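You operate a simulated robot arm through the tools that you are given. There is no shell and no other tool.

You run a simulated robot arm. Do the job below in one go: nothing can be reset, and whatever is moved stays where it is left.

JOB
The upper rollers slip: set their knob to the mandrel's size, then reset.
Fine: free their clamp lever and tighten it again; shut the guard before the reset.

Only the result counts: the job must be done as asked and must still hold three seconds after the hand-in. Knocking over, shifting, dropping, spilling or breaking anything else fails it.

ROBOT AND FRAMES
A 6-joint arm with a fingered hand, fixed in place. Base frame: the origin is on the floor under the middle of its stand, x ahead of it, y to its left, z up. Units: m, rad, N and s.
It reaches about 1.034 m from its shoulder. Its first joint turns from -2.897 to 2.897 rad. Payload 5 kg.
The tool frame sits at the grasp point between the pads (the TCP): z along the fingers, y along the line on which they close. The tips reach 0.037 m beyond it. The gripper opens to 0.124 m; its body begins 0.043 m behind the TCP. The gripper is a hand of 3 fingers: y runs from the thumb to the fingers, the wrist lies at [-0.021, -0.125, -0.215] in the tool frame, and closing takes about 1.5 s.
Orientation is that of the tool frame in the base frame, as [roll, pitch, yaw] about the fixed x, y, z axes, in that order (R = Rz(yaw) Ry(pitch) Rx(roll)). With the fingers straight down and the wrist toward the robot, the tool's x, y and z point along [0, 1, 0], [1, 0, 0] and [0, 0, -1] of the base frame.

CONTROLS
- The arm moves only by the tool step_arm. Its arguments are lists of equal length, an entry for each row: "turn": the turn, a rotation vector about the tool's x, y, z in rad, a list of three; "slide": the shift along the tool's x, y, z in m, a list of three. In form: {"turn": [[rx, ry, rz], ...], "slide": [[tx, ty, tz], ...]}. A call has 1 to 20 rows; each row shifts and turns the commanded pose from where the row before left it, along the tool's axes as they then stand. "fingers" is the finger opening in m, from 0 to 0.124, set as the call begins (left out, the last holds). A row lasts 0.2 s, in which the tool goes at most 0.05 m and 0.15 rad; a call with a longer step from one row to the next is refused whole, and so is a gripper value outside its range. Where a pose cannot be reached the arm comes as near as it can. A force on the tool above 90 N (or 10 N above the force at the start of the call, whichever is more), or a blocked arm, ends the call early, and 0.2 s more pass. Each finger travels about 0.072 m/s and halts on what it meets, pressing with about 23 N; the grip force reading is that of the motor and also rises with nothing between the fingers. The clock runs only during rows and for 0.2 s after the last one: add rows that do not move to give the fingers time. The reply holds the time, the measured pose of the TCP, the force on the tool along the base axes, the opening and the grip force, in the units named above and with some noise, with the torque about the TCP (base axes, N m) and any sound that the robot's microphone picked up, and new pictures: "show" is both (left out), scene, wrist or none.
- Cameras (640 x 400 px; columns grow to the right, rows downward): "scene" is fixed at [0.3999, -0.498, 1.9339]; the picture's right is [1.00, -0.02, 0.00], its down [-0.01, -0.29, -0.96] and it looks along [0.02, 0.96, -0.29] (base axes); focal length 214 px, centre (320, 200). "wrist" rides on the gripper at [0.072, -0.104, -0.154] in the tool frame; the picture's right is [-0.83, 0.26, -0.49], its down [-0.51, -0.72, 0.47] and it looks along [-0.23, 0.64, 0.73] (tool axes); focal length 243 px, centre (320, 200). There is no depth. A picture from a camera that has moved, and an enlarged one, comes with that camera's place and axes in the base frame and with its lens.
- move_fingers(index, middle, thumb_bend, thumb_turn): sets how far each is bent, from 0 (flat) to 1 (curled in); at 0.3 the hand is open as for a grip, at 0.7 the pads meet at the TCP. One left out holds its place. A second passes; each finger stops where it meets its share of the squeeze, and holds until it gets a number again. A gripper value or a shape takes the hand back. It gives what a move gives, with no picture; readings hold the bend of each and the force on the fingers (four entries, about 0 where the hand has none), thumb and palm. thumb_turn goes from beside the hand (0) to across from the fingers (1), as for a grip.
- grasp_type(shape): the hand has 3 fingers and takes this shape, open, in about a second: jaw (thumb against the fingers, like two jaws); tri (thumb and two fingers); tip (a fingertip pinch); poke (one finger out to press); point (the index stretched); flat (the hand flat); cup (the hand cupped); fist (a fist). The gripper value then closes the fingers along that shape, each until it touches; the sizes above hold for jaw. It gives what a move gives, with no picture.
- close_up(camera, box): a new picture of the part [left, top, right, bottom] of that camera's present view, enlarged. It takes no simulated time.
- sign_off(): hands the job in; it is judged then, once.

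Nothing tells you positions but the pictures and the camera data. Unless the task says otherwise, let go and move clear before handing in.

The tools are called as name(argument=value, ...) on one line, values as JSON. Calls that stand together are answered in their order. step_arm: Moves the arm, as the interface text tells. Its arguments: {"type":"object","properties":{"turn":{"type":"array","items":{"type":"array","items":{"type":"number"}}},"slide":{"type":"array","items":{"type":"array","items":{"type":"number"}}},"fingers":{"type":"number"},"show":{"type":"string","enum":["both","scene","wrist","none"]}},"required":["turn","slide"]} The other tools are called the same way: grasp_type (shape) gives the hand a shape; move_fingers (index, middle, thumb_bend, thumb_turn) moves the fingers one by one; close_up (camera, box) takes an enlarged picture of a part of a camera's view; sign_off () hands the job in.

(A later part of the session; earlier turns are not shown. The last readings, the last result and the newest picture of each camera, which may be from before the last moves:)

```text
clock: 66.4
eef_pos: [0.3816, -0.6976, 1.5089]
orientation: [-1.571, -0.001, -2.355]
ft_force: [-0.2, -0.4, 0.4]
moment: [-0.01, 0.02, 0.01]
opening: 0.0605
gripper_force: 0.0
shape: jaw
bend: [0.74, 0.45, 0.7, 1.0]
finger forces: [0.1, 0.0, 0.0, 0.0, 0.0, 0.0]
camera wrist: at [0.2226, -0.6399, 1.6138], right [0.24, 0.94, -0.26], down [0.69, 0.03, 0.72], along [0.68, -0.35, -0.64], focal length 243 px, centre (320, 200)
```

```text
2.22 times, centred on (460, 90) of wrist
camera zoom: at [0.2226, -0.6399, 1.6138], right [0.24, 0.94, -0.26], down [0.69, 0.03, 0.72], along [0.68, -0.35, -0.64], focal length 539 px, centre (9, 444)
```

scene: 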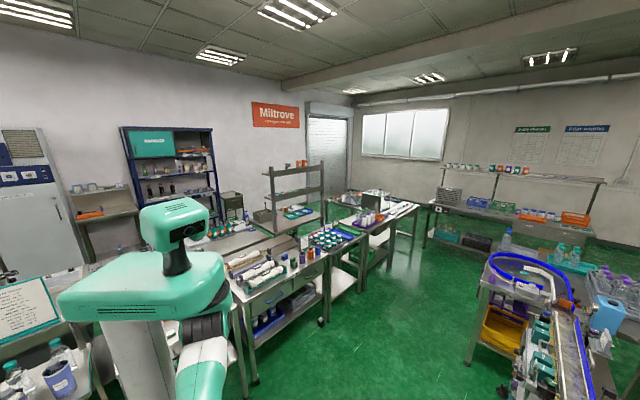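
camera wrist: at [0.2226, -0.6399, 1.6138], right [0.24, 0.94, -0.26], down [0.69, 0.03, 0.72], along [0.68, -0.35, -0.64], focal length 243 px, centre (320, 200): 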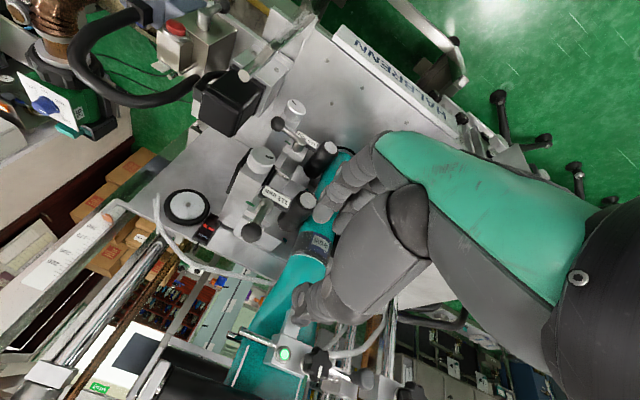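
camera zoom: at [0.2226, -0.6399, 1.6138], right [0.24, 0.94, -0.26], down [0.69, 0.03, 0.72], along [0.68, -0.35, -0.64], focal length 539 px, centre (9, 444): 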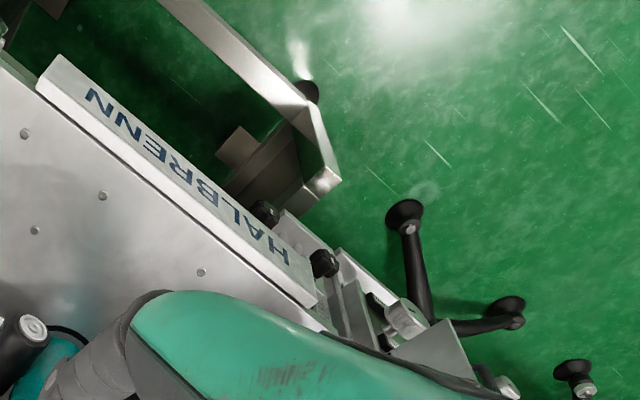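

The label "112 mm" is readable from here, and the lever stands up out of the way. I'll move in front of the knob: right 9 cm, then down 15 cm, staying 12 cm off.

step_arm(turn=[[0, 0, 0], [0, 0, 0], [0, 0, 0], [0, 0, 0], [0, 0, 0], [0, 0, 0], [0, 0, 0], [0, 0, 0]], slide=[[0.03, 0, 0], [0.03, 0, 0], [0.029, 0, 0.006], [0, 0.038, 0], [0, 0.038, 0], [0, 0.038, 0], [0, 0.035, 0], [0, 0, 0]], show="wrist")

close_up(camera="wrist", box=[200, 120, 440, 320])

```text
clock: 68.2
eef_pos: [0.324, -0.7637, 1.358]
orientation: [-1.571, -0.004, -2.356]
ft_force: [0.8, -0.4, 0.4]
moment: [0.03, 0.02, 0.03]
opening: 0.0599
gripper_force: 0.1
shape: jaw
bend: [0.74, 0.45, 0.7, 1.0]
finger forces: [0.1, 0.0, 0.0, 0.1, 0.1, 0.0]
camera wrist: at [0.1641, -0.7062, 1.4628], right [0.24, 0.93, -0.26], down [0.69, 0.03, 0.72], along [0.68, -0.35, -0.64], focal length 243 px, centre (320, 200)
```

wrist: 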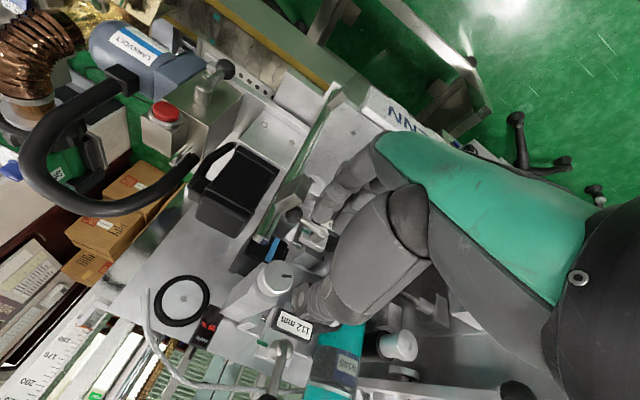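

```text
2.00 times, centred on (320, 220) of wrist
camera zoom: at [0.1641, -0.7062, 1.4628], right [0.24, 0.93, -0.26], down [0.69, 0.03, 0.72], along [0.68, -0.35, -0.64], focal length 485 px, centre (320, 160)
```

zoom: 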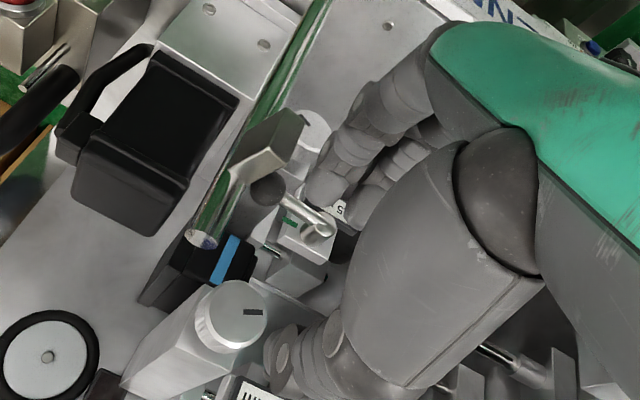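

The knob is straight ahead of the grasp point (aligned within 1 mm). I'll narrow the fingers a little and move in.

step_arm(turn=[[0, 0, 0], [0, 0, 0], [0, 0, 0], [0, 0, 0], [0, 0, 0]], slide=[[0, 0, 0.02], [0, 0, 0.025], [0, 0, 0.025], [0, 0, 0], [0, 0, 0]], fingers=0.054, show="wrist")

close_up(camera="wrist", box=[240, 160, 400, 340])

```text
clock: 69.4
eef_pos: [0.3696, -0.8145, 1.3605]
orientation: [-1.571, -0.003, -2.355]
ft_force: [0.1, 0.1, -0.1]
moment: [-0.02, -0.03, -0.03]
opening: 0.0546
gripper_force: 0.0
shape: jaw
bend: [0.74, 0.48, 0.71, 1.0]
finger forces: [0.1, 0.0, 0.1, 0.0, 0.1, 0.0]
camera wrist: at [0.2112, -0.7571, 1.4652], right [0.24, 0.93, -0.26], down [0.69, 0.03, 0.72], along [0.68, -0.35, -0.64], focal length 243 px, centre (320, 200)
```

wrist: 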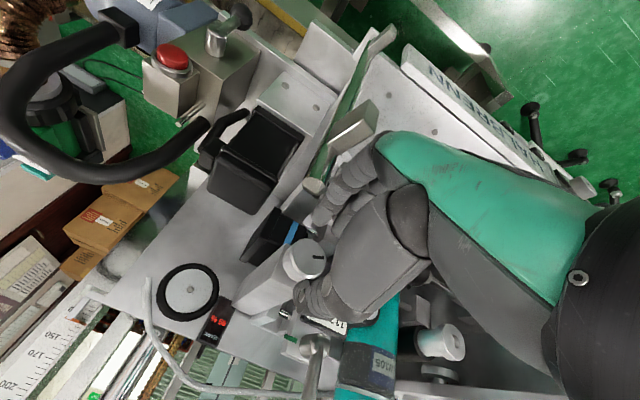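

```text
2.22 times, centred on (320, 250) of wrist
camera zoom: at [0.2112, -0.7571, 1.4652], right [0.24, 0.93, -0.26], down [0.69, 0.03, 0.72], along [0.68, -0.35, -0.64], focal length 539 px, centre (320, 89)
```

zoom: 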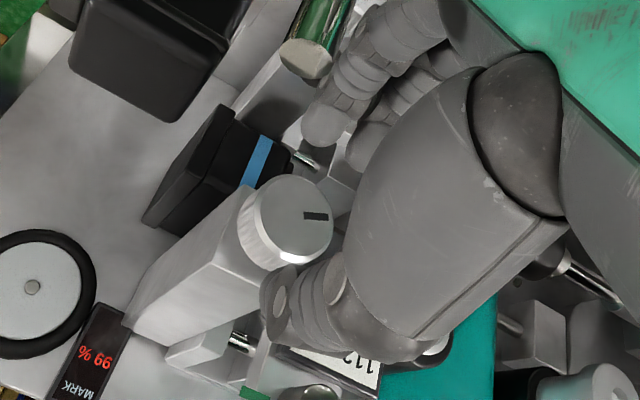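

Nearly there; the knob face is right between thumb and fingers. I'll move in the last 3.5 cm gently.

step_arm(turn=[[0, 0, 0], [0, 0, 0], [0, 0, 0]], slide=[[0, 0, 0.018], [0, 0, 0.016], [0, 0, 0]], show="wrist")

close_up(camera="wrist", box=[240, 160, 400, 340])

```text
clock: 70.2
eef_pos: [0.3958, -0.8387, 1.359]
orientation: [-1.571, -0.004, -2.355]
ft_force: [-0.8, 0.7, 1.2]
moment: [-0.03, 0.0, 0.01]
opening: 0.0545
gripper_force: 0.1
shape: jaw
bend: [0.74, 0.48, 0.71, 1.0]
finger forces: [0.0, 0.1, 0.1, 0.1, 0.0, 0.1]
camera wrist: at [0.2372, -0.7805, 1.4649], right [0.24, 0.93, -0.26], down [0.69, 0.03, 0.72], along [0.68, -0.35, -0.64], focal length 243 px, centre (320, 200)
```

wrist: 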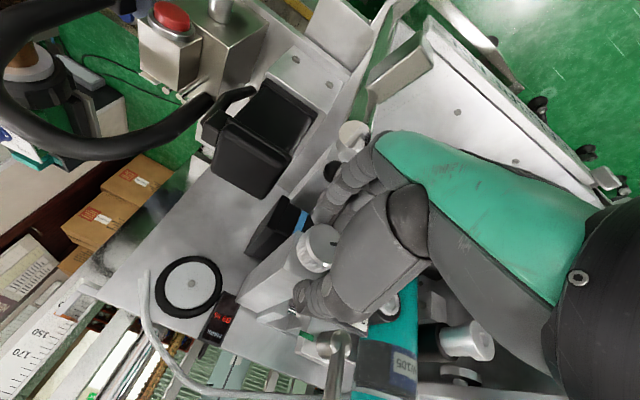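

```text
2.22 times, centred on (320, 250) of wrist
camera zoom: at [0.2372, -0.7805, 1.4649], right [0.24, 0.93, -0.26], down [0.69, 0.03, 0.72], along [0.68, -0.35, -0.64], focal length 539 px, centre (320, 89)
```

zoom: 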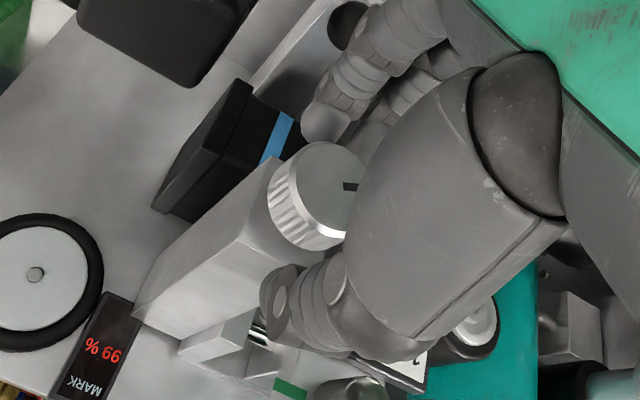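

The knob sits between thumb and fingers. Closing on it now.

step_arm(turn=[[0, 0, 0], [0, 0, 0], [0, 0, 0], [0, 0, 0], [0, 0, 0]], slide=[[0, 0, 0], [0, 0, 0], [0, 0, 0], [0, 0, 0], [0, 0, 0]], fingers=0.0, show="wrist")

close_up(camera="wrist", box=[240, 160, 400, 340])

```text
clock: 71.4
eef_pos: [0.3968, -0.8376, 1.3594]
orientation: [-1.571, -0.005, -2.356]
ft_force: [2.5, -1.6, 0.6]
moment: [0.02, 0.01, 0.0]
opening: 0.029
gripper_force: 23.1
shape: jaw
bend: [0.73, 0.61, 0.74, 1.0]
finger forces: [13.0, 5.9, 0.0, 0.1, 20.1, 0.0]
camera wrist: at [0.2372, -0.7804, 1.4649], right [0.24, 0.93, -0.26], down [0.69, 0.03, 0.72], along [0.68, -0.35, -0.64], focal length 243 px, centre (320, 200)
```

wrist: 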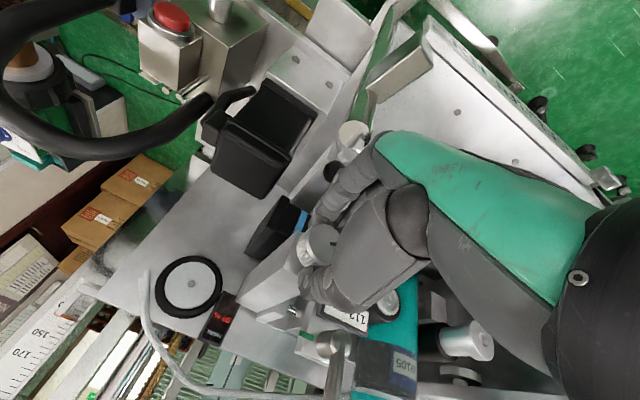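

```text
2.22 times, centred on (320, 250) of wrist
camera zoom: at [0.2372, -0.7804, 1.4649], right [0.24, 0.93, -0.26], down [0.69, 0.03, 0.72], along [0.68, -0.35, -0.64], focal length 539 px, centre (320, 89)
```

zoom: 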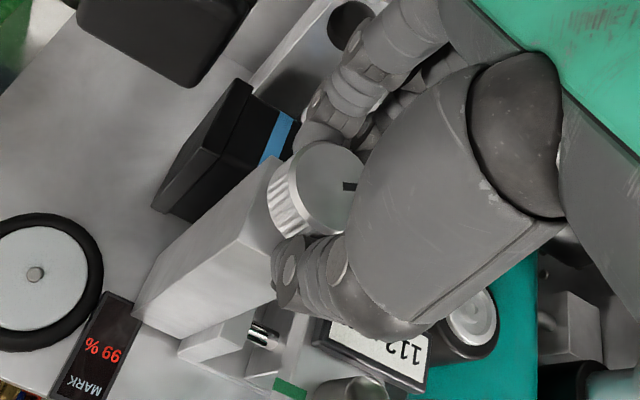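

I hold the knob (thumb 20 N, fingers 13+6 N) and can read "112" past the thumb. I'll turn it counter-clockwise (seen from the front) by about 34° and read again.

step_arm(turn=[[0, 0, -0.12], [0, 0, -0.12], [0, 0, -0.12], [0, 0, -0.12], [0, 0, -0.12], [0, 0, 0]], slide=[[0, 0, 0], [0, 0, 0], [0, 0, 0], [0, 0, 0], [0, 0, 0], [0, 0, 0]], show="wrist")

close_up(camera="wrist", box=[260, 200, 420, 380])

```text
clock: 72.8
eef_pos: [0.398, -0.8382, 1.3593]
orientation: [-1.574, -0.604, -2.356]
ft_force: [-3.5, 17.3, -9.6]
moment: [0.45, -0.45, 0.39]
opening: 0.029
gripper_force: 23.0
shape: jaw
bend: [0.73, 0.62, 0.76, 0.99]
finger forces: [17.8, 10.2, 0.0, 0.0, 47.4, 0.0]
camera wrist: at [0.2891, -0.7294, 1.4866], right [0.03, 0.73, -0.69], down [0.92, 0.25, 0.3], along [0.39, -0.64, -0.66], focal length 243 px, centre (320, 200)
```

wrist: 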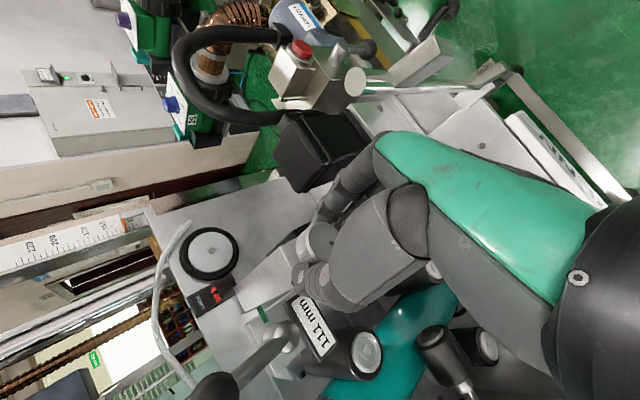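

```text
2.22 times, centred on (340, 290) of wrist
camera zoom: at [0.2891, -0.7294, 1.4866], right [0.03, 0.73, -0.69], down [0.92, 0.25, 0.3], along [0.39, -0.64, -0.66], focal length 539 px, centre (276, 0)
```

zoom: 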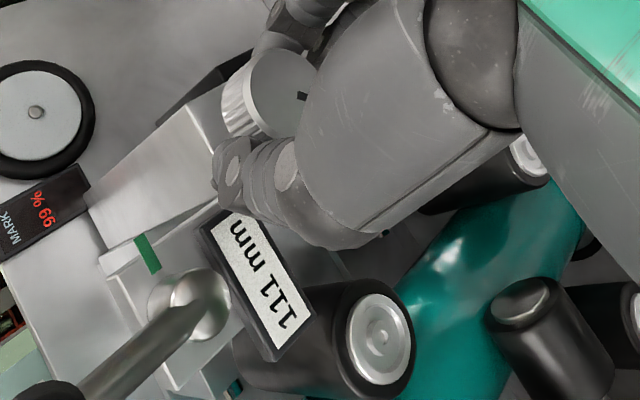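

The readout shows 111 mm, so counter-clockwise is right. I'll turn further in the same grip.

step_arm(turn=[[0, 0, -0.12], [0, 0, -0.12], [0, 0, -0.12], [0, 0, 0]], slide=[[0, 0, 0], [0, 0, 0], [0, 0, 0], [0, 0, 0]], show="wrist")

close_up(camera="wrist", box=[240, 180, 400, 360])

```text
clock: 73.8
eef_pos: [0.3974, -0.8371, 1.3576]
orientation: [-1.579, -0.964, -2.348]
ft_force: [0.3, 19.2, -18.4]
moment: [0.75, -0.67, 0.58]
opening: 0.0284
gripper_force: 23.2
shape: jaw
bend: [0.73, 0.63, 0.77, 0.97]
finger forces: [16.2, 23.3, 0.0, 0.1, 81.5, 0.0]
camera wrist: at [0.3211, -0.6976, 1.478], right [-0.17, 0.53, -0.83], down [0.96, 0.29, -0.01], along [0.24, -0.79, -0.56], focal length 243 px, centre (320, 200)
```

wrist: 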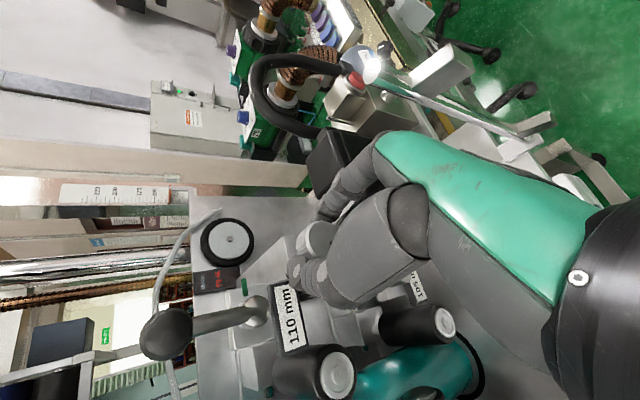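

```text
2.22 times, centred on (320, 270) of wrist
camera zoom: at [0.3211, -0.6976, 1.478], right [-0.17, 0.53, -0.83], down [0.96, 0.29, -0.01], along [0.24, -0.79, -0.56], focal length 539 px, centre (320, 44)
```

zoom: 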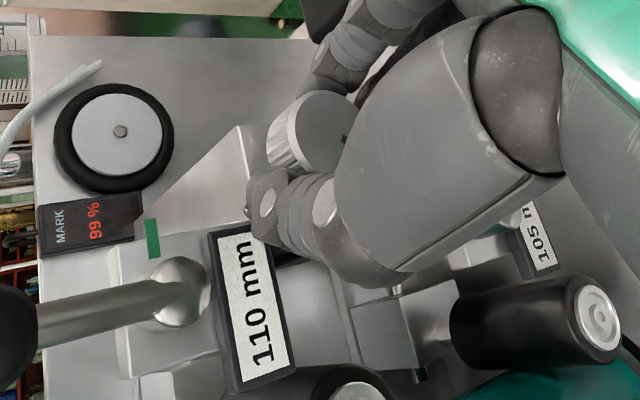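

It reads 110 mm now, but the thumb is pressing hard (near the label plate), so I'll let go, rotate the hand back and past the start, and regrip.

step_arm(turn=[[0, 0, 0], [0, 0, 0], [0, 0, 0], [0, 0, 0]], slide=[[0, 0, 0], [0, 0, 0], [0, 0, 0], [0, 0, 0]], fingers=0.056, show="wrist")

close_up(camera="wrist", box=[240, 180, 400, 360])

```text
clock: 74.8
eef_pos: [0.3945, -0.8387, 1.3619]
orientation: [-1.567, -0.964, -2.36]
ft_force: [-19.1, 3.5, 1.8]
moment: [-0.13, -0.43, -0.04]
opening: 0.052
gripper_force: 0.1
shape: jaw
bend: [0.74, 0.47, 0.77, 0.99]
finger forces: [0.1, 0.0, 0.0, 0.0, 18.6, 0.0]
camera wrist: at [0.3177, -0.6973, 1.4808], right [-0.16, 0.53, -0.83], down [0.96, 0.29, 0.0], along [0.24, -0.8, -0.55], focal length 243 px, centre (320, 200)
```

wrist: 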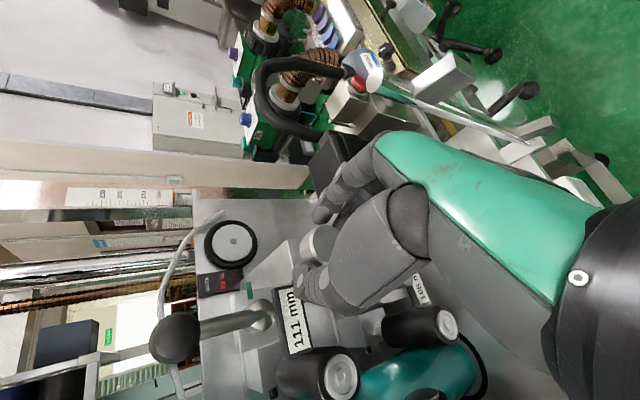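

```text
2.22 times, centred on (320, 270) of wrist
camera zoom: at [0.3177, -0.6973, 1.4808], right [-0.16, 0.53, -0.83], down [0.96, 0.29, 0.0], along [0.24, -0.8, -0.55], focal length 539 px, centre (320, 44)
```

zoom: 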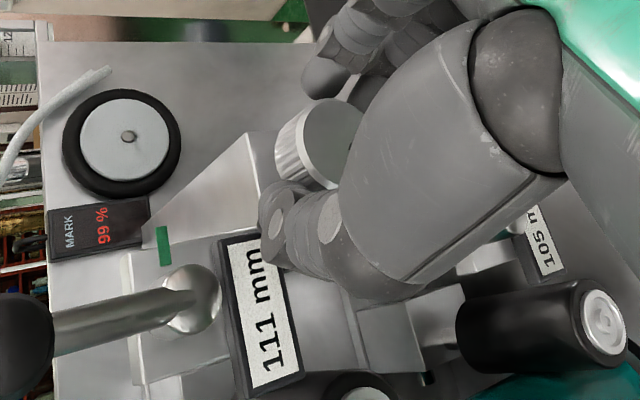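

Released, it reads 111 (thumb was against the label). I'll rotate the hand back past the start position before regripping.

step_arm(turn=[[0, 0, 0.145], [0, 0, 0.145], [0, 0, 0.145], [0, 0, 0.145], [0, 0, 0.145], [0, 0, 0.145], [0, 0, 0.145], [0, 0, 0.145], [0, 0, 0.145], [0, 0, 0.145], [0, 0, 0.11], [0, 0, 0]], slide=[[0, 0, 0], [0, 0, 0], [0, 0, 0], [0, 0, 0], [0, 0, 0], [0, 0, 0], [0, 0, 0], [0, 0, 0], [0, 0, 0], [0, 0, 0], [0, 0, 0], [0, 0, 0]], show="wrist")

close_up(camera="wrist", box=[240, 160, 400, 340])

```text
clock: 77.4
eef_pos: [0.3952, -0.8458, 1.3586]
orientation: [-1.568, 0.596, -2.348]
ft_force: [-0.1, -0.2, -0.7]
moment: [0.02, -0.01, 0.01]
opening: 0.056
gripper_force: 0.0
shape: jaw
bend: [0.74, 0.47, 0.71, 1.0]
finger forces: [0.0, 0.0, 0.0, 0.0, 0.0, 0.1]
out of reach, approached as far as the arm can: row 11
camera wrist: at [0.2035, -0.8221, 1.4043], right [0.24, 0.94, 0.25], down [0.34, -0.32, 0.88], along [0.91, -0.12, -0.4], focal length 243 px, centre (320, 200)
```

wrist: 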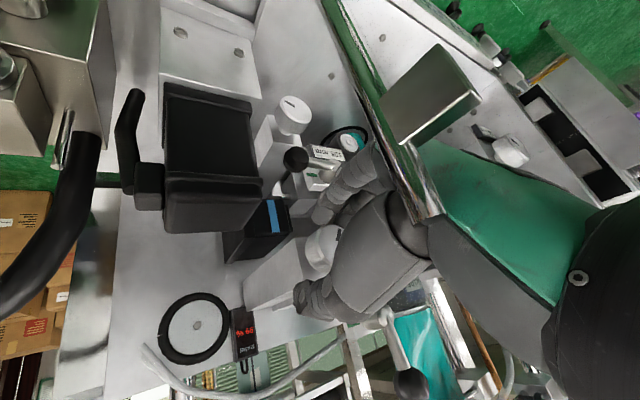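

```text
2.22 times, centred on (320, 250) of wrist
camera zoom: at [0.2035, -0.8221, 1.4043], right [0.24, 0.94, 0.25], down [0.34, -0.32, 0.88], along [0.91, -0.12, -0.4], focal length 539 px, centre (320, 89)
```

zoom: 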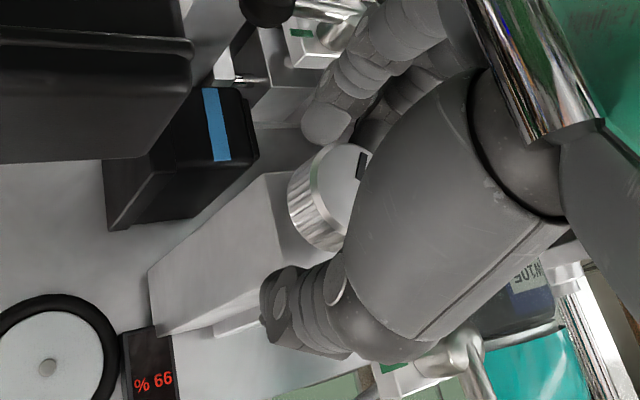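

I'm at the far end of the roll (about 34° past). I'll recentre slightly on the knob and grip.

step_arm(turn=[[0, 0, -0.04], [0, 0, 0], [0, 0, 0], [0, 0, 0], [0, 0, 0], [0, 0, 0]], slide=[[-0.005, 0.0034, -0.003], [0, 0, 0], [0, 0, 0], [0, 0, 0], [0, 0, 0], [0, 0, 0]], show="none")

step_arm(turn=[[0, 0, 0], [0, 0, 0], [0, 0, 0], [0, 0, 0], [0, 0, 0]], slide=[[0, 0, 0], [0, 0, 0], [0, 0, 0], [0, 0, 0], [0, 0, 0]], fingers=0.0, show="wrist")

close_up(camera="wrist", box=[240, 160, 400, 340])

```text
clock: 78.8
eef_pos: [0.399, -0.8415, 1.3576]
orientation: [-1.57, 0.556, -2.352]
ft_force: [-0.4, 0.3, 0.6]
moment: [-0.04, 0.01, -0.01]
opening: 0.056
gripper_force: 0.1
shape: jaw
bend: [0.74, 0.47, 0.71, 1.0]
finger forces: [0.0, 0.0, 0.1, 0.0, 0.0, 0.0]
```

```text
clock: 80.0
eef_pos: [0.3979, -0.8416, 1.357]
orientation: [-1.57, 0.555, -2.349]
ft_force: [3.0, -2.2, 1.1]
moment: [-0.03, -0.08, -0.01]
opening: 0.0299
gripper_force: 23.2
shape: jaw
bend: [0.73, 0.62, 0.74, 1.0]
finger forces: [13.4, 6.1, 0.0, 0.0, 20.7, 0.0]
camera wrist: at [0.2074, -0.8161, 1.4084], right [0.24, 0.95, 0.21], down [0.37, -0.29, 0.88], along [0.9, -0.14, -0.42], focal length 243 px, centre (320, 200)
```

wrist: 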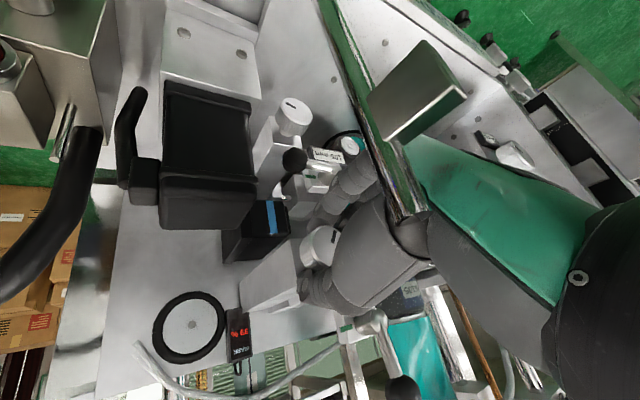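

```text
2.22 times, centred on (320, 250) of wrist
camera zoom: at [0.2074, -0.8161, 1.4084], right [0.24, 0.95, 0.21], down [0.37, -0.29, 0.88], along [0.9, -0.14, -0.42], focal length 539 px, centre (320, 89)
```

zoom: 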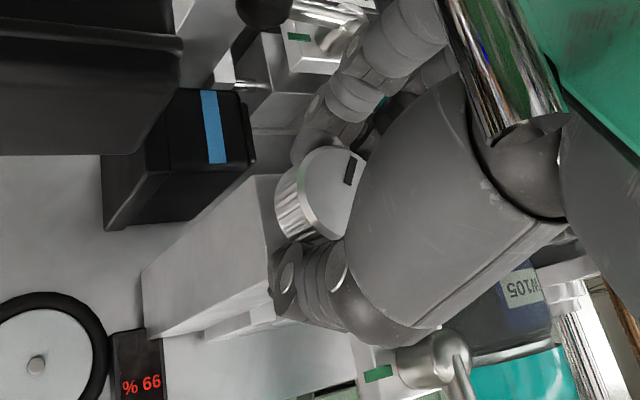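

Gripped again. Turning counter-clockwise about 60°.

step_arm(turn=[[0, 0, -0.12], [0, 0, -0.12], [0, 0, -0.12], [0, 0, -0.12], [0, 0, -0.12], [0, 0, -0.12], [0, 0, -0.12], [0, 0, -0.12], [0, 0, 0]], slide=[[0, 0, 0], [0, 0, 0], [0, 0, 0], [0, 0, 0], [0, 0, 0], [0, 0, 0], [0, 0, 0], [0, 0, 0], [0, 0, 0]], show="wrist")

close_up(camera="wrist", box=[260, 200, 420, 380])

```text
clock: 82.0
eef_pos: [0.3985, -0.8406, 1.3561]
orientation: [-1.572, -0.405, -2.355]
ft_force: [-0.9, -14.5, -1.4]
moment: [0.25, 0.11, -0.33]
opening: 0.0277
gripper_force: 22.7
shape: jaw
bend: [0.73, 0.62, 0.74, 0.99]
finger forces: [19.1, 5.2, 0.1, 0.0, 17.6, 0.0]
camera wrist: at [0.2722, -0.7491, 1.4827], right [0.12, 0.82, -0.57], down [0.86, 0.2, 0.46], along [0.49, -0.54, -0.68], focal length 243 px, centre (320, 200)
```

wrist: 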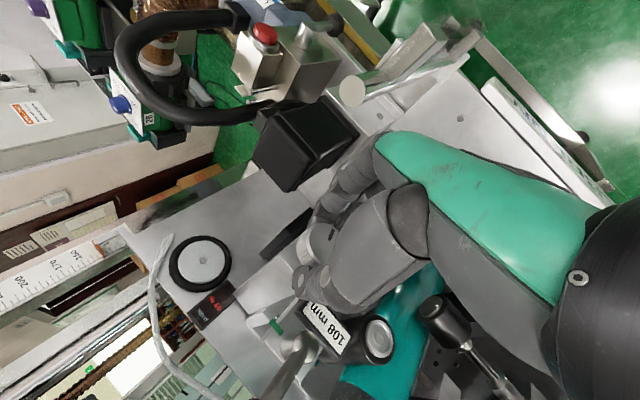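

```text
2.22 times, centred on (340, 290) of wrist
camera zoom: at [0.2722, -0.7491, 1.4827], right [0.12, 0.82, -0.57], down [0.86, 0.2, 0.46], along [0.49, -0.54, -0.68], focal length 539 px, centre (276, 0)
```

zoom: 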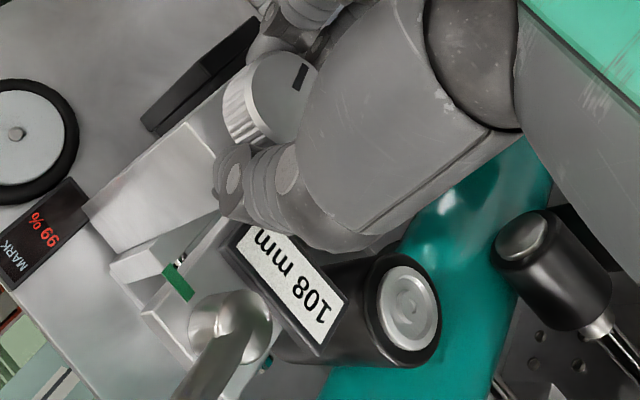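

It reads 108 mm. I'll turn slightly more in this grip, then regrip for the last part.

step_arm(turn=[[0, 0, -0.1], [0, 0, 0], [0, 0, 0]], slide=[[0, 0, 0], [0, 0, 0], [0, 0, 0]], show="none")

close_up(camera="wrist", box=[260, 200, 420, 380])

step_arm(turn=[[0, 0, 0], [0, 0, 0], [0, 0, 0], [0, 0, 0]], slide=[[0, 0, 0], [0, 0, 0], [0, 0, 0], [0, 0, 0]], fingers=0.056, show="wrist")

close_up(camera="wrist", box=[260, 200, 420, 380])

```text
clock: 82.8
eef_pos: [0.397, -0.8408, 1.3584]
orientation: [-1.573, -0.505, -2.354]
ft_force: [-0.4, -15.4, -0.4]
moment: [0.19, 0.05, -0.3]
opening: 0.028
gripper_force: 23.1
shape: jaw
bend: [0.73, 0.62, 0.74, 0.99]
finger forces: [19.6, 5.9, 0.0, 0.1, 19.5, 0.1]
```

```text
2.22 times, centred on (340, 290) of wrist
camera zoom: at [0.2809, -0.7402, 1.4844], right [0.08, 0.77, -0.63], down [0.89, 0.23, 0.39], along [0.44, -0.59, -0.67], focal length 539 px, centre (276, 0)
```

zoom: 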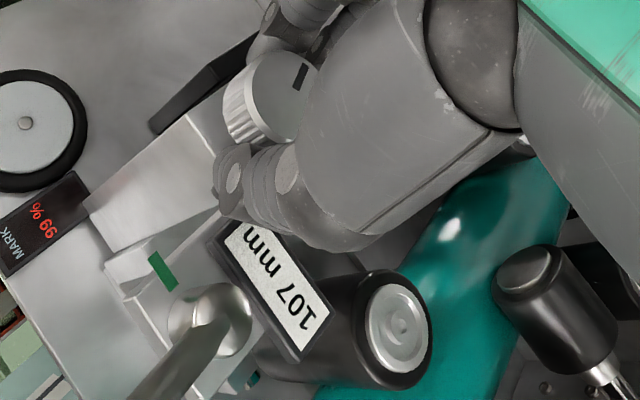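

```text
clock: 83.8
eef_pos: [0.3979, -0.8398, 1.358]
orientation: [-1.572, -0.501, -2.354]
ft_force: [-9.5, -3.0, -4.0]
moment: [0.12, -0.14, -0.13]
opening: 0.052
gripper_force: 0.1
shape: jaw
bend: [0.74, 0.47, 0.75, 0.99]
finger forces: [0.0, 0.0, 0.0, 0.0, 10.6, 0.0]
camera wrist: at [0.2802, -0.7397, 1.4845], right [0.08, 0.77, -0.63], down [0.89, 0.23, 0.39], along [0.44, -0.59, -0.67], focal length 243 px, centre (320, 200)
```

wrist: 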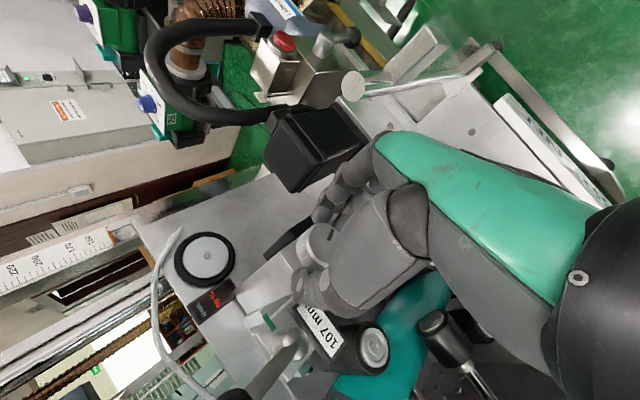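

```text
2.22 times, centred on (340, 290) of wrist
camera zoom: at [0.2802, -0.7397, 1.4845], right [0.08, 0.77, -0.63], down [0.89, 0.23, 0.39], along [0.44, -0.59, -0.67], focal length 539 px, centre (276, 0)
```

zoom: 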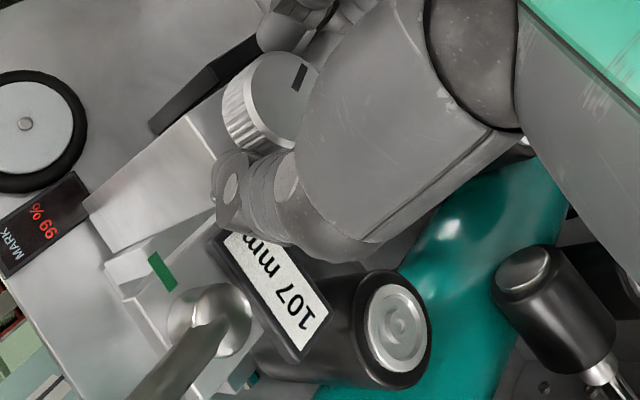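

It reads 107 mm after release. I'll rotate the hand back and regrip for the last 2 mm.

step_arm(turn=[[0, 0, 0.13], [0, 0, 0.13], [0, 0, 0.13], [0, 0, 0.13], [0, 0, 0.13], [0, 0, 0.13], [0, 0, 0.13], [0, 0, 0.12], [0, 0, 0], [0, 0, 0]], slide=[[0, 0, 0], [0, 0, 0], [0, 0, 0], [0, 0, 0], [0, 0, 0], [0, 0, 0], [0, 0, 0], [0, 0, 0], [0, 0, 0], [0, 0, 0]], show="wrist")

close_up(camera="wrist", box=[240, 160, 400, 340])

```text
clock: 86.0
eef_pos: [0.3979, -0.839, 1.3571]
orientation: [-1.571, 0.528, -2.353]
ft_force: [0.1, 0.1, 1.1]
moment: [-0.04, 0.02, 0.01]
opening: 0.0556
gripper_force: 0.0
shape: jaw
bend: [0.74, 0.47, 0.71, 1.0]
finger forces: [0.1, 0.1, 0.1, 0.0, 0.0, 0.1]
camera wrist: at [0.2085, -0.8119, 1.4122], right [0.25, 0.95, 0.19], down [0.39, -0.28, 0.88], along [0.89, -0.15, -0.44], focal length 243 px, centre (320, 200)
```

wrist: 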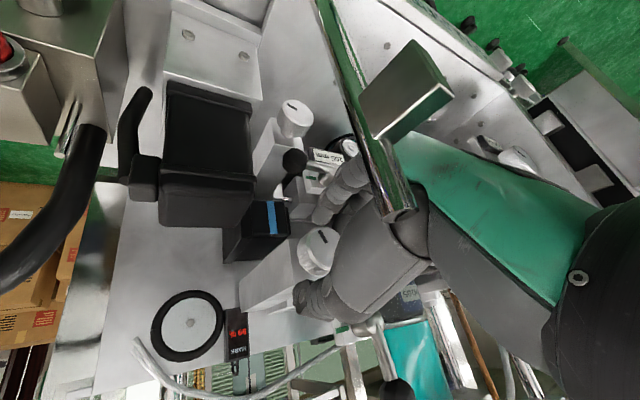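

```text
2.22 times, centred on (320, 250) of wrist
camera zoom: at [0.2085, -0.8119, 1.4122], right [0.25, 0.95, 0.19], down [0.39, -0.28, 0.88], along [0.89, -0.15, -0.44], focal length 539 px, centre (320, 89)
```

zoom: 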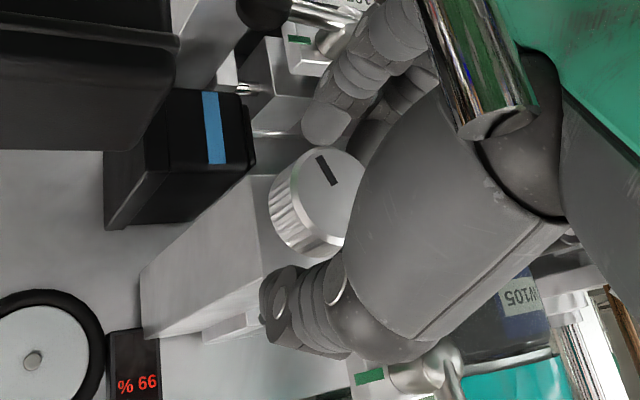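

I can see both knobs' pointer marks here; let me zoom to compare them.

close_up(camera="wrist", box=[250, 80, 350, 150])

close_up(camera="wrist", box=[270, 210, 370, 280])

```text
5.71 times, centred on (300, 115) of wrist
camera zoom: at [0.2085, -0.8119, 1.4122], right [0.25, 0.95, 0.19], down [0.39, -0.28, 0.88], along [0.89, -0.15, -0.44], focal length 1386 px, centre (434, 686)
```

zoom: 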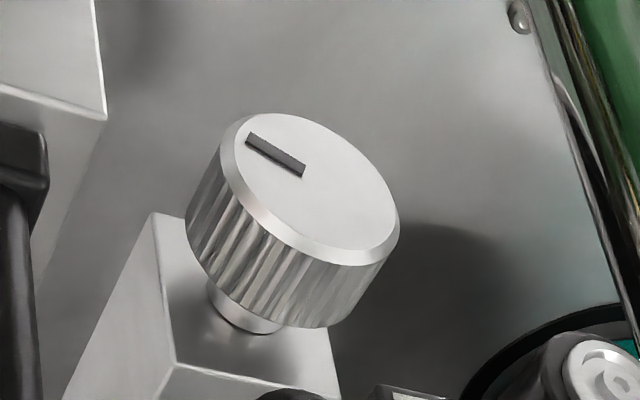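

```text
5.71 times, centred on (320, 245) of wrist
camera zoom: at [0.2085, -0.8119, 1.4122], right [0.25, 0.95, 0.19], down [0.39, -0.28, 0.88], along [0.89, -0.15, -0.44], focal length 1386 px, centre (320, -57)
```

zoom: 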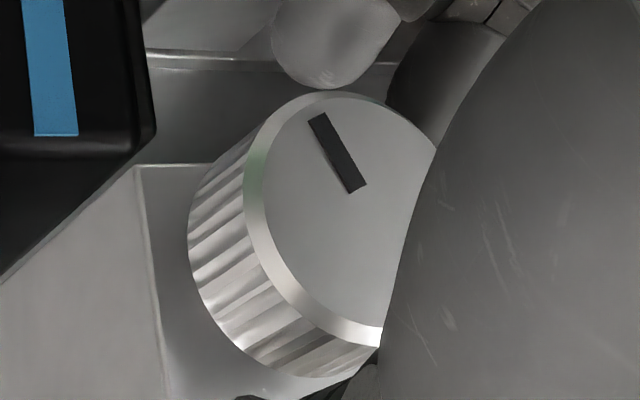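

Comparing the marks: the 105 mm knob's mark sits at -23° and this one at about -71°, so about 48° (0.84 rad) remains at 20°/mm. I'll grip and turn exactly that.

step_arm(turn=[[0, 0, 0], [0, 0, 0], [0, 0, 0], [0, 0, 0], [0, 0, 0]], slide=[[0, 0, 0], [0, 0, 0], [0, 0, 0], [0, 0, 0], [0, 0, 0]], fingers=0.0, show="none")

step_arm(turn=[[0, 0, -0.12], [0, 0, -0.12], [0, 0, -0.12], [0, 0, -0.12], [0, 0, -0.12], [0, 0, -0.12], [0, 0, -0.11], [0, 0, 0]], slide=[[0, 0, 0], [0, 0, 0], [0, 0, 0], [0, 0, 0], [0, 0, 0], [0, 0, 0], [0, 0, 0], [0, 0, 0]], show="wrist")

close_up(camera="wrist", box=[260, 200, 420, 380])

```text
clock: 87.2
eef_pos: [0.398, -0.8402, 1.3587]
orientation: [-1.571, 0.526, -2.356]
ft_force: [1.1, -2.0, 1.5]
moment: [-0.03, 0.0, -0.01]
opening: 0.0291
gripper_force: 22.7
shape: jaw
bend: [0.73, 0.63, 0.74, 1.0]
finger forces: [13.0, 5.5, 0.1, 0.0, 20.4, 0.0]
```

```text
clock: 89.0
eef_pos: [0.3979, -0.841, 1.3581]
orientation: [-1.572, -0.305, -2.355]
ft_force: [-4.0, -3.6, -3.6]
moment: [0.14, 0.08, -0.17]
opening: 0.0288
gripper_force: 23.4
shape: jaw
bend: [0.73, 0.63, 0.74, 1.0]
finger forces: [17.7, 6.7, 0.0, 0.1, 19.8, 0.0]
camera wrist: at [0.2628, -0.758, 1.479], right [0.16, 0.85, -0.5], down [0.83, 0.16, 0.54], along [0.54, -0.5, -0.68], focal length 243 px, centre (320, 200)
```

wrist: 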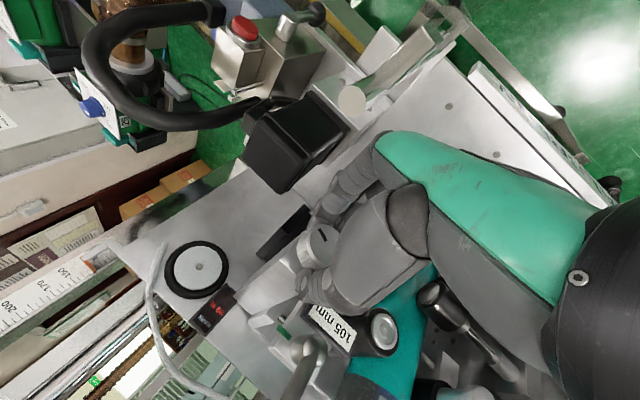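

```text
2.22 times, centred on (340, 290) of wrist
camera zoom: at [0.2628, -0.758, 1.479], right [0.16, 0.85, -0.5], down [0.83, 0.16, 0.54], along [0.54, -0.5, -0.68], focal length 539 px, centre (276, 0)
```

zoom: 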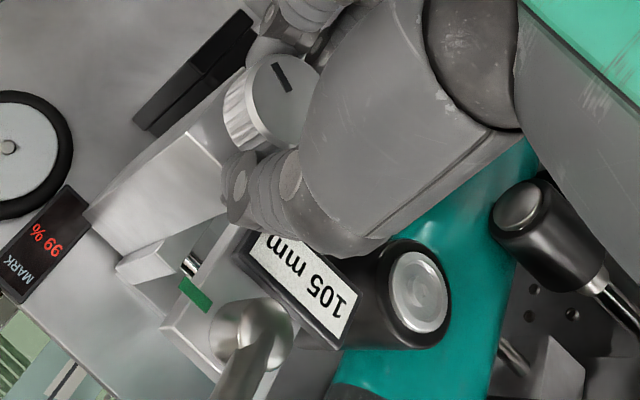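

It reads 105 mm. I'll release and check that it stays.

step_arm(turn=[[0, 0, 0], [0, 0, 0], [0, 0, 0], [0, 0, 0]], slide=[[0, 0, 0], [0, 0, 0], [0, 0, 0], [0, 0, 0]], fingers=0.056, show="none")

close_up(camera="wrist", box=[260, 200, 420, 380])

step_arm(turn=[[0, 0, 0.1], [0, 0, 0.1], [0, 0, 0.1], [0, 0, 0], [0, 0, 0], [0, 0, 0], [0, 0, 0]], slide=[[0, 0, 0], [0, 0, 0], [0, 0, 0], [0, 0, -0.03], [0, 0, -0.04], [0, 0, -0.04], [0, 0, 0]], show="wrist")

close_up(camera="wrist", box=[200, 200, 360, 380])

```text
clock: 90.0
eef_pos: [0.3975, -0.8395, 1.3579]
orientation: [-1.571, -0.303, -2.357]
ft_force: [-1.1, -0.7, -0.5]
moment: [0.06, -0.04, -0.06]
opening: 0.0551
gripper_force: 0.1
shape: jaw
bend: [0.74, 0.47, 0.72, 1.0]
finger forces: [0.0, 0.0, 0.0, 0.0, 1.6, 0.0]
```

```text
2.22 times, centred on (340, 290) of wrist
camera zoom: at [0.2631, -0.7578, 1.4793], right [0.16, 0.85, -0.5], down [0.83, 0.16, 0.54], along [0.54, -0.5, -0.68], focal length 539 px, centre (276, 0)
```

zoom: 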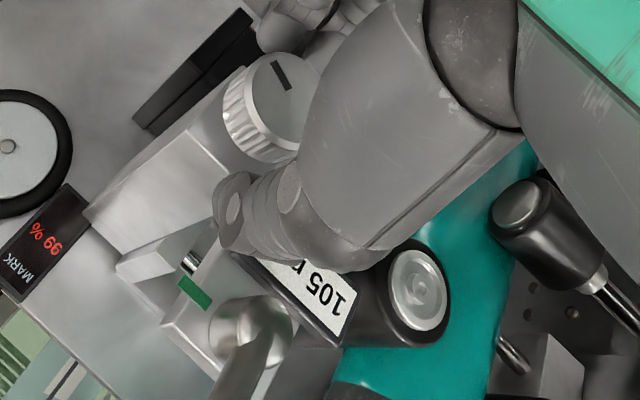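

```text
clock: 91.6
eef_pos: [0.3201, -0.7594, 1.3572]
orientation: [-1.571, -0.003, -2.356]
ft_force: [0.0, 0.0, -0.4]
moment: [-0.01, -0.01, -0.01]
opening: 0.0557
gripper_force: 0.0
shape: jaw
bend: [0.74, 0.47, 0.71, 1.0]
finger forces: [0.1, 0.0, 0.0, 0.0, 0.0, 0.1]
camera wrist: at [0.1612, -0.7021, 1.4616], right [0.24, 0.93, -0.27], down [0.69, 0.03, 0.72], along [0.68, -0.35, -0.64], focal length 243 px, centre (320, 200)
```

wrist: 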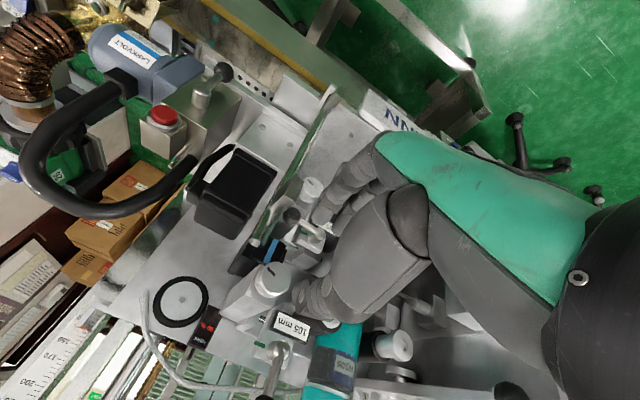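

```text
2.22 times, centred on (280, 290) of wrist
camera zoom: at [0.1612, -0.7021, 1.4616], right [0.24, 0.93, -0.27], down [0.69, 0.03, 0.72], along [0.68, -0.35, -0.64], focal length 539 px, centre (409, 0)
```

zoom: 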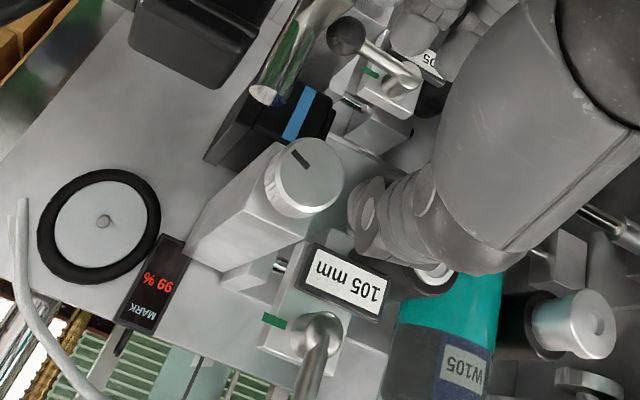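

The readout holds 105 mm. I'll compare both knob marks again for accuracy.

close_up(camera="wrist", box=[250, 250, 310, 300])

close_up(camera="wrist", box=[280, 165, 340, 215])

```text
8.00 times, centred on (280, 275) of wrist
camera zoom: at [0.1612, -0.7021, 1.4616], right [0.24, 0.93, -0.27], down [0.69, 0.03, 0.72], along [0.68, -0.35, -0.64], focal length 1941 px, centre (640, -400)
```

zoom: 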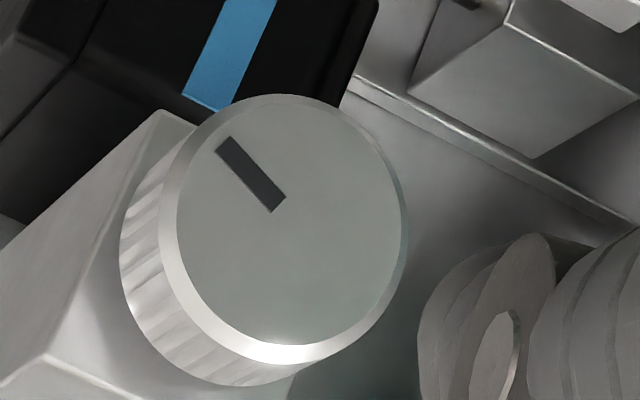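

```text
8.00 times, centred on (310, 190) of wrist
camera zoom: at [0.1612, -0.7021, 1.4616], right [0.24, 0.93, -0.27], down [0.69, 0.03, 0.72], along [0.68, -0.35, -0.64], focal length 1941 px, centre (400, 280)
```

zoom: 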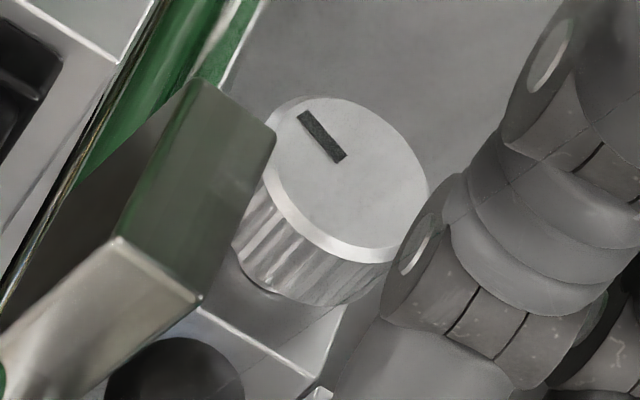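

The marks match within about 3° (0.1 mm), so the knob is set. Now I'll back up and roll the hand the other way round to press the clamp lever back down with the thumb.

step_arm(turn=[[0, 0, 0], [0, 0, 0], [0, 0, 0], [0, 0, 0], [0, 0, 0], [0, 0, 0], [0, 0, 0]], slide=[[0, -0.04, 0], [0, -0.04, 0], [0, -0.04, 0], [0, -0.035, 0], [-0.03, 0, 0], [-0.03, 0, 0], [-0.03, 0, 0]], show="none")

step_arm(turn=[[0, 0, -0.145], [0, 0, -0.145], [0, 0, -0.145], [0, 0, -0.145], [0, 0, -0.145], [0, 0, -0.145], [0, 0, -0.145], [0, 0, -0.145], [0, 0, -0.145], [0, 0, -0.145], [0, 0, -0.145], [0, 0, -0.145], [0, 0, -0.145], [0, 0, -0.145], [0, 0, -0.145], [0, 0, -0.145], [0, 0, -0.145], [0, 0, -0.145], [0, 0, -0.145]], slide=[[0, 0, 0], [0, 0, 0], [0, 0, 0], [0, 0, 0], [0, 0, 0], [0, 0, 0], [0, 0, 0], [0, 0, 0], [0, 0, 0], [0, 0, 0], [0, 0, 0], [0, 0, 0], [0, 0, 0], [0, 0, 0], [0, 0, 0], [0, 0, 0], [0, 0, 0], [0, 0, 0], [0, 0, 0]], show="none")

step_arm(turn=[[0, 0, -0.145], [0, 0, -0.145], [0, 0, -0.097], [0, -0.145, 0], [0, -0.145, 0], [0, -0.145, 0], [0, 0, 0]], slide=[[0, 0, 0], [0, 0, 0], [0, 0, 0], [0, 0, 0], [0, 0, 0], [0, 0, 0], [0, 0, 0]], show="wrist")

```text
clock: 93.2
eef_pos: [0.3838, -0.6959, 1.5137]
orientation: [-1.571, -0.002, -2.356]
ft_force: [1.1, -0.5, -0.1]
moment: [-0.03, -0.01, 0.03]
opening: 0.0561
gripper_force: 0.1
shape: jaw
bend: [0.74, 0.47, 0.71, 1.0]
finger forces: [0.0, 0.1, 0.1, 0.1, 0.1, 0.1]
```

```text
clock: 97.2
eef_pos: [0.3844, -0.6964, 1.5131]
orientation: [1.571, -0.38, 0.783]
ft_force: [0.0, -0.6, -0.8]
moment: [0.03, -0.02, -0.04]
opening: 0.0558
gripper_force: 0.0
shape: jaw
bend: [0.74, 0.47, 0.71, 1.0]
finger forces: [0.0, 0.0, 0.0, 0.0, 0.1, 0.0]
```

```text
clock: 98.8
eef_pos: [0.3837, -0.6977, 1.5124]
orientation: [1.569, 0.003, 0.353]
ft_force: [0.4, -0.5, -0.4]
moment: [0.01, -0.02, -0.01]
opening: 0.0562
gripper_force: 0.1
shape: jaw
bend: [0.74, 0.47, 0.71, 1.0]
finger forces: [0.0, 0.0, 0.0, 0.0, 0.1, 0.0]
camera wrist: at [0.3992, -0.5287, 1.4086], right [-0.95, 0.18, 0.26], down [-0.32, -0.62, -0.72], along [0.04, -0.76, 0.64], focal length 243 px, centre (320, 200)
```

wrist: 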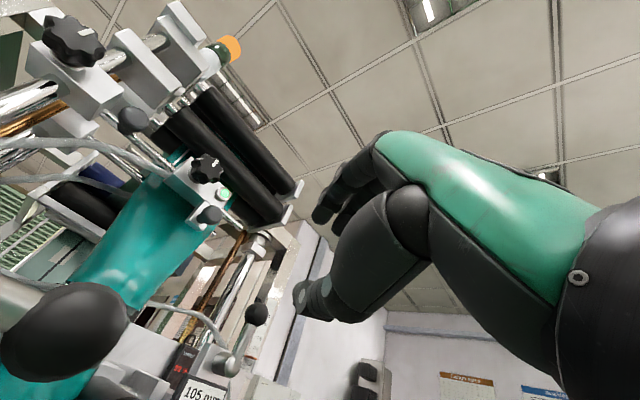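

The lever ball stands at about (0.437, -0.826, 1.472). I'll bring the thumb in to its left side.

step_arm(turn=[[0, 0, 0], [0, 0, 0], [0, 0, 0], [0, 0, 0], [0, 0, 0]], slide=[[0.045, 0.005, 0], [0, 0, 0.033], [0, 0, 0.032], [0, 0, 0.0], [0, 0, 0]], show="wrist")

close_up(camera="wrist", box=[200, 180, 400, 360])

```text
clock: 100.0
eef_pos: [0.4481, -0.7463, 1.5177]
orientation: [1.569, 0.006, 0.35]
ft_force: [0.1, -0.2, 0.8]
moment: [-0.01, -0.02, -0.01]
opening: 0.0558
gripper_force: 0.1
shape: jaw
bend: [0.74, 0.47, 0.71, 1.0]
finger forces: [0.1, 0.0, 0.0, 0.1, 0.0, 0.0]
camera wrist: at [0.4632, -0.5761, 1.4133], right [-0.95, 0.18, 0.27], down [-0.32, -0.62, -0.72], along [0.04, -0.76, 0.64], focal length 243 px, centre (320, 200)
```

wrist: 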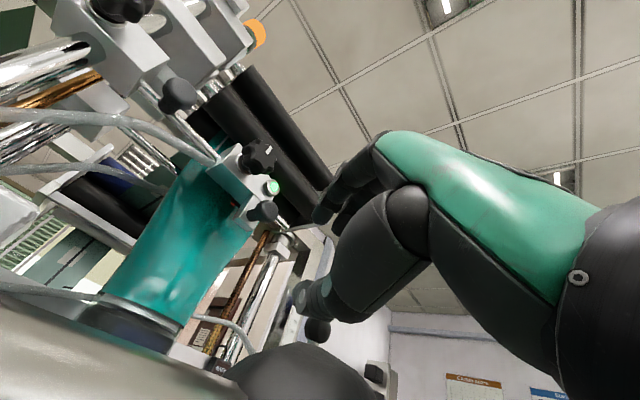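

```text
2.22 times, centred on (300, 270) of wrist
camera zoom: at [0.4632, -0.5761, 1.4133], right [-0.95, 0.18, 0.27], down [-0.32, -0.62, -0.72], along [0.04, -0.76, 0.64], focal length 539 px, centre (364, 44)
```

zoom: 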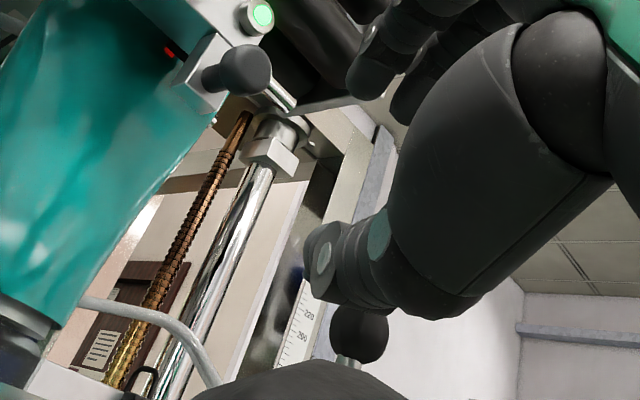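

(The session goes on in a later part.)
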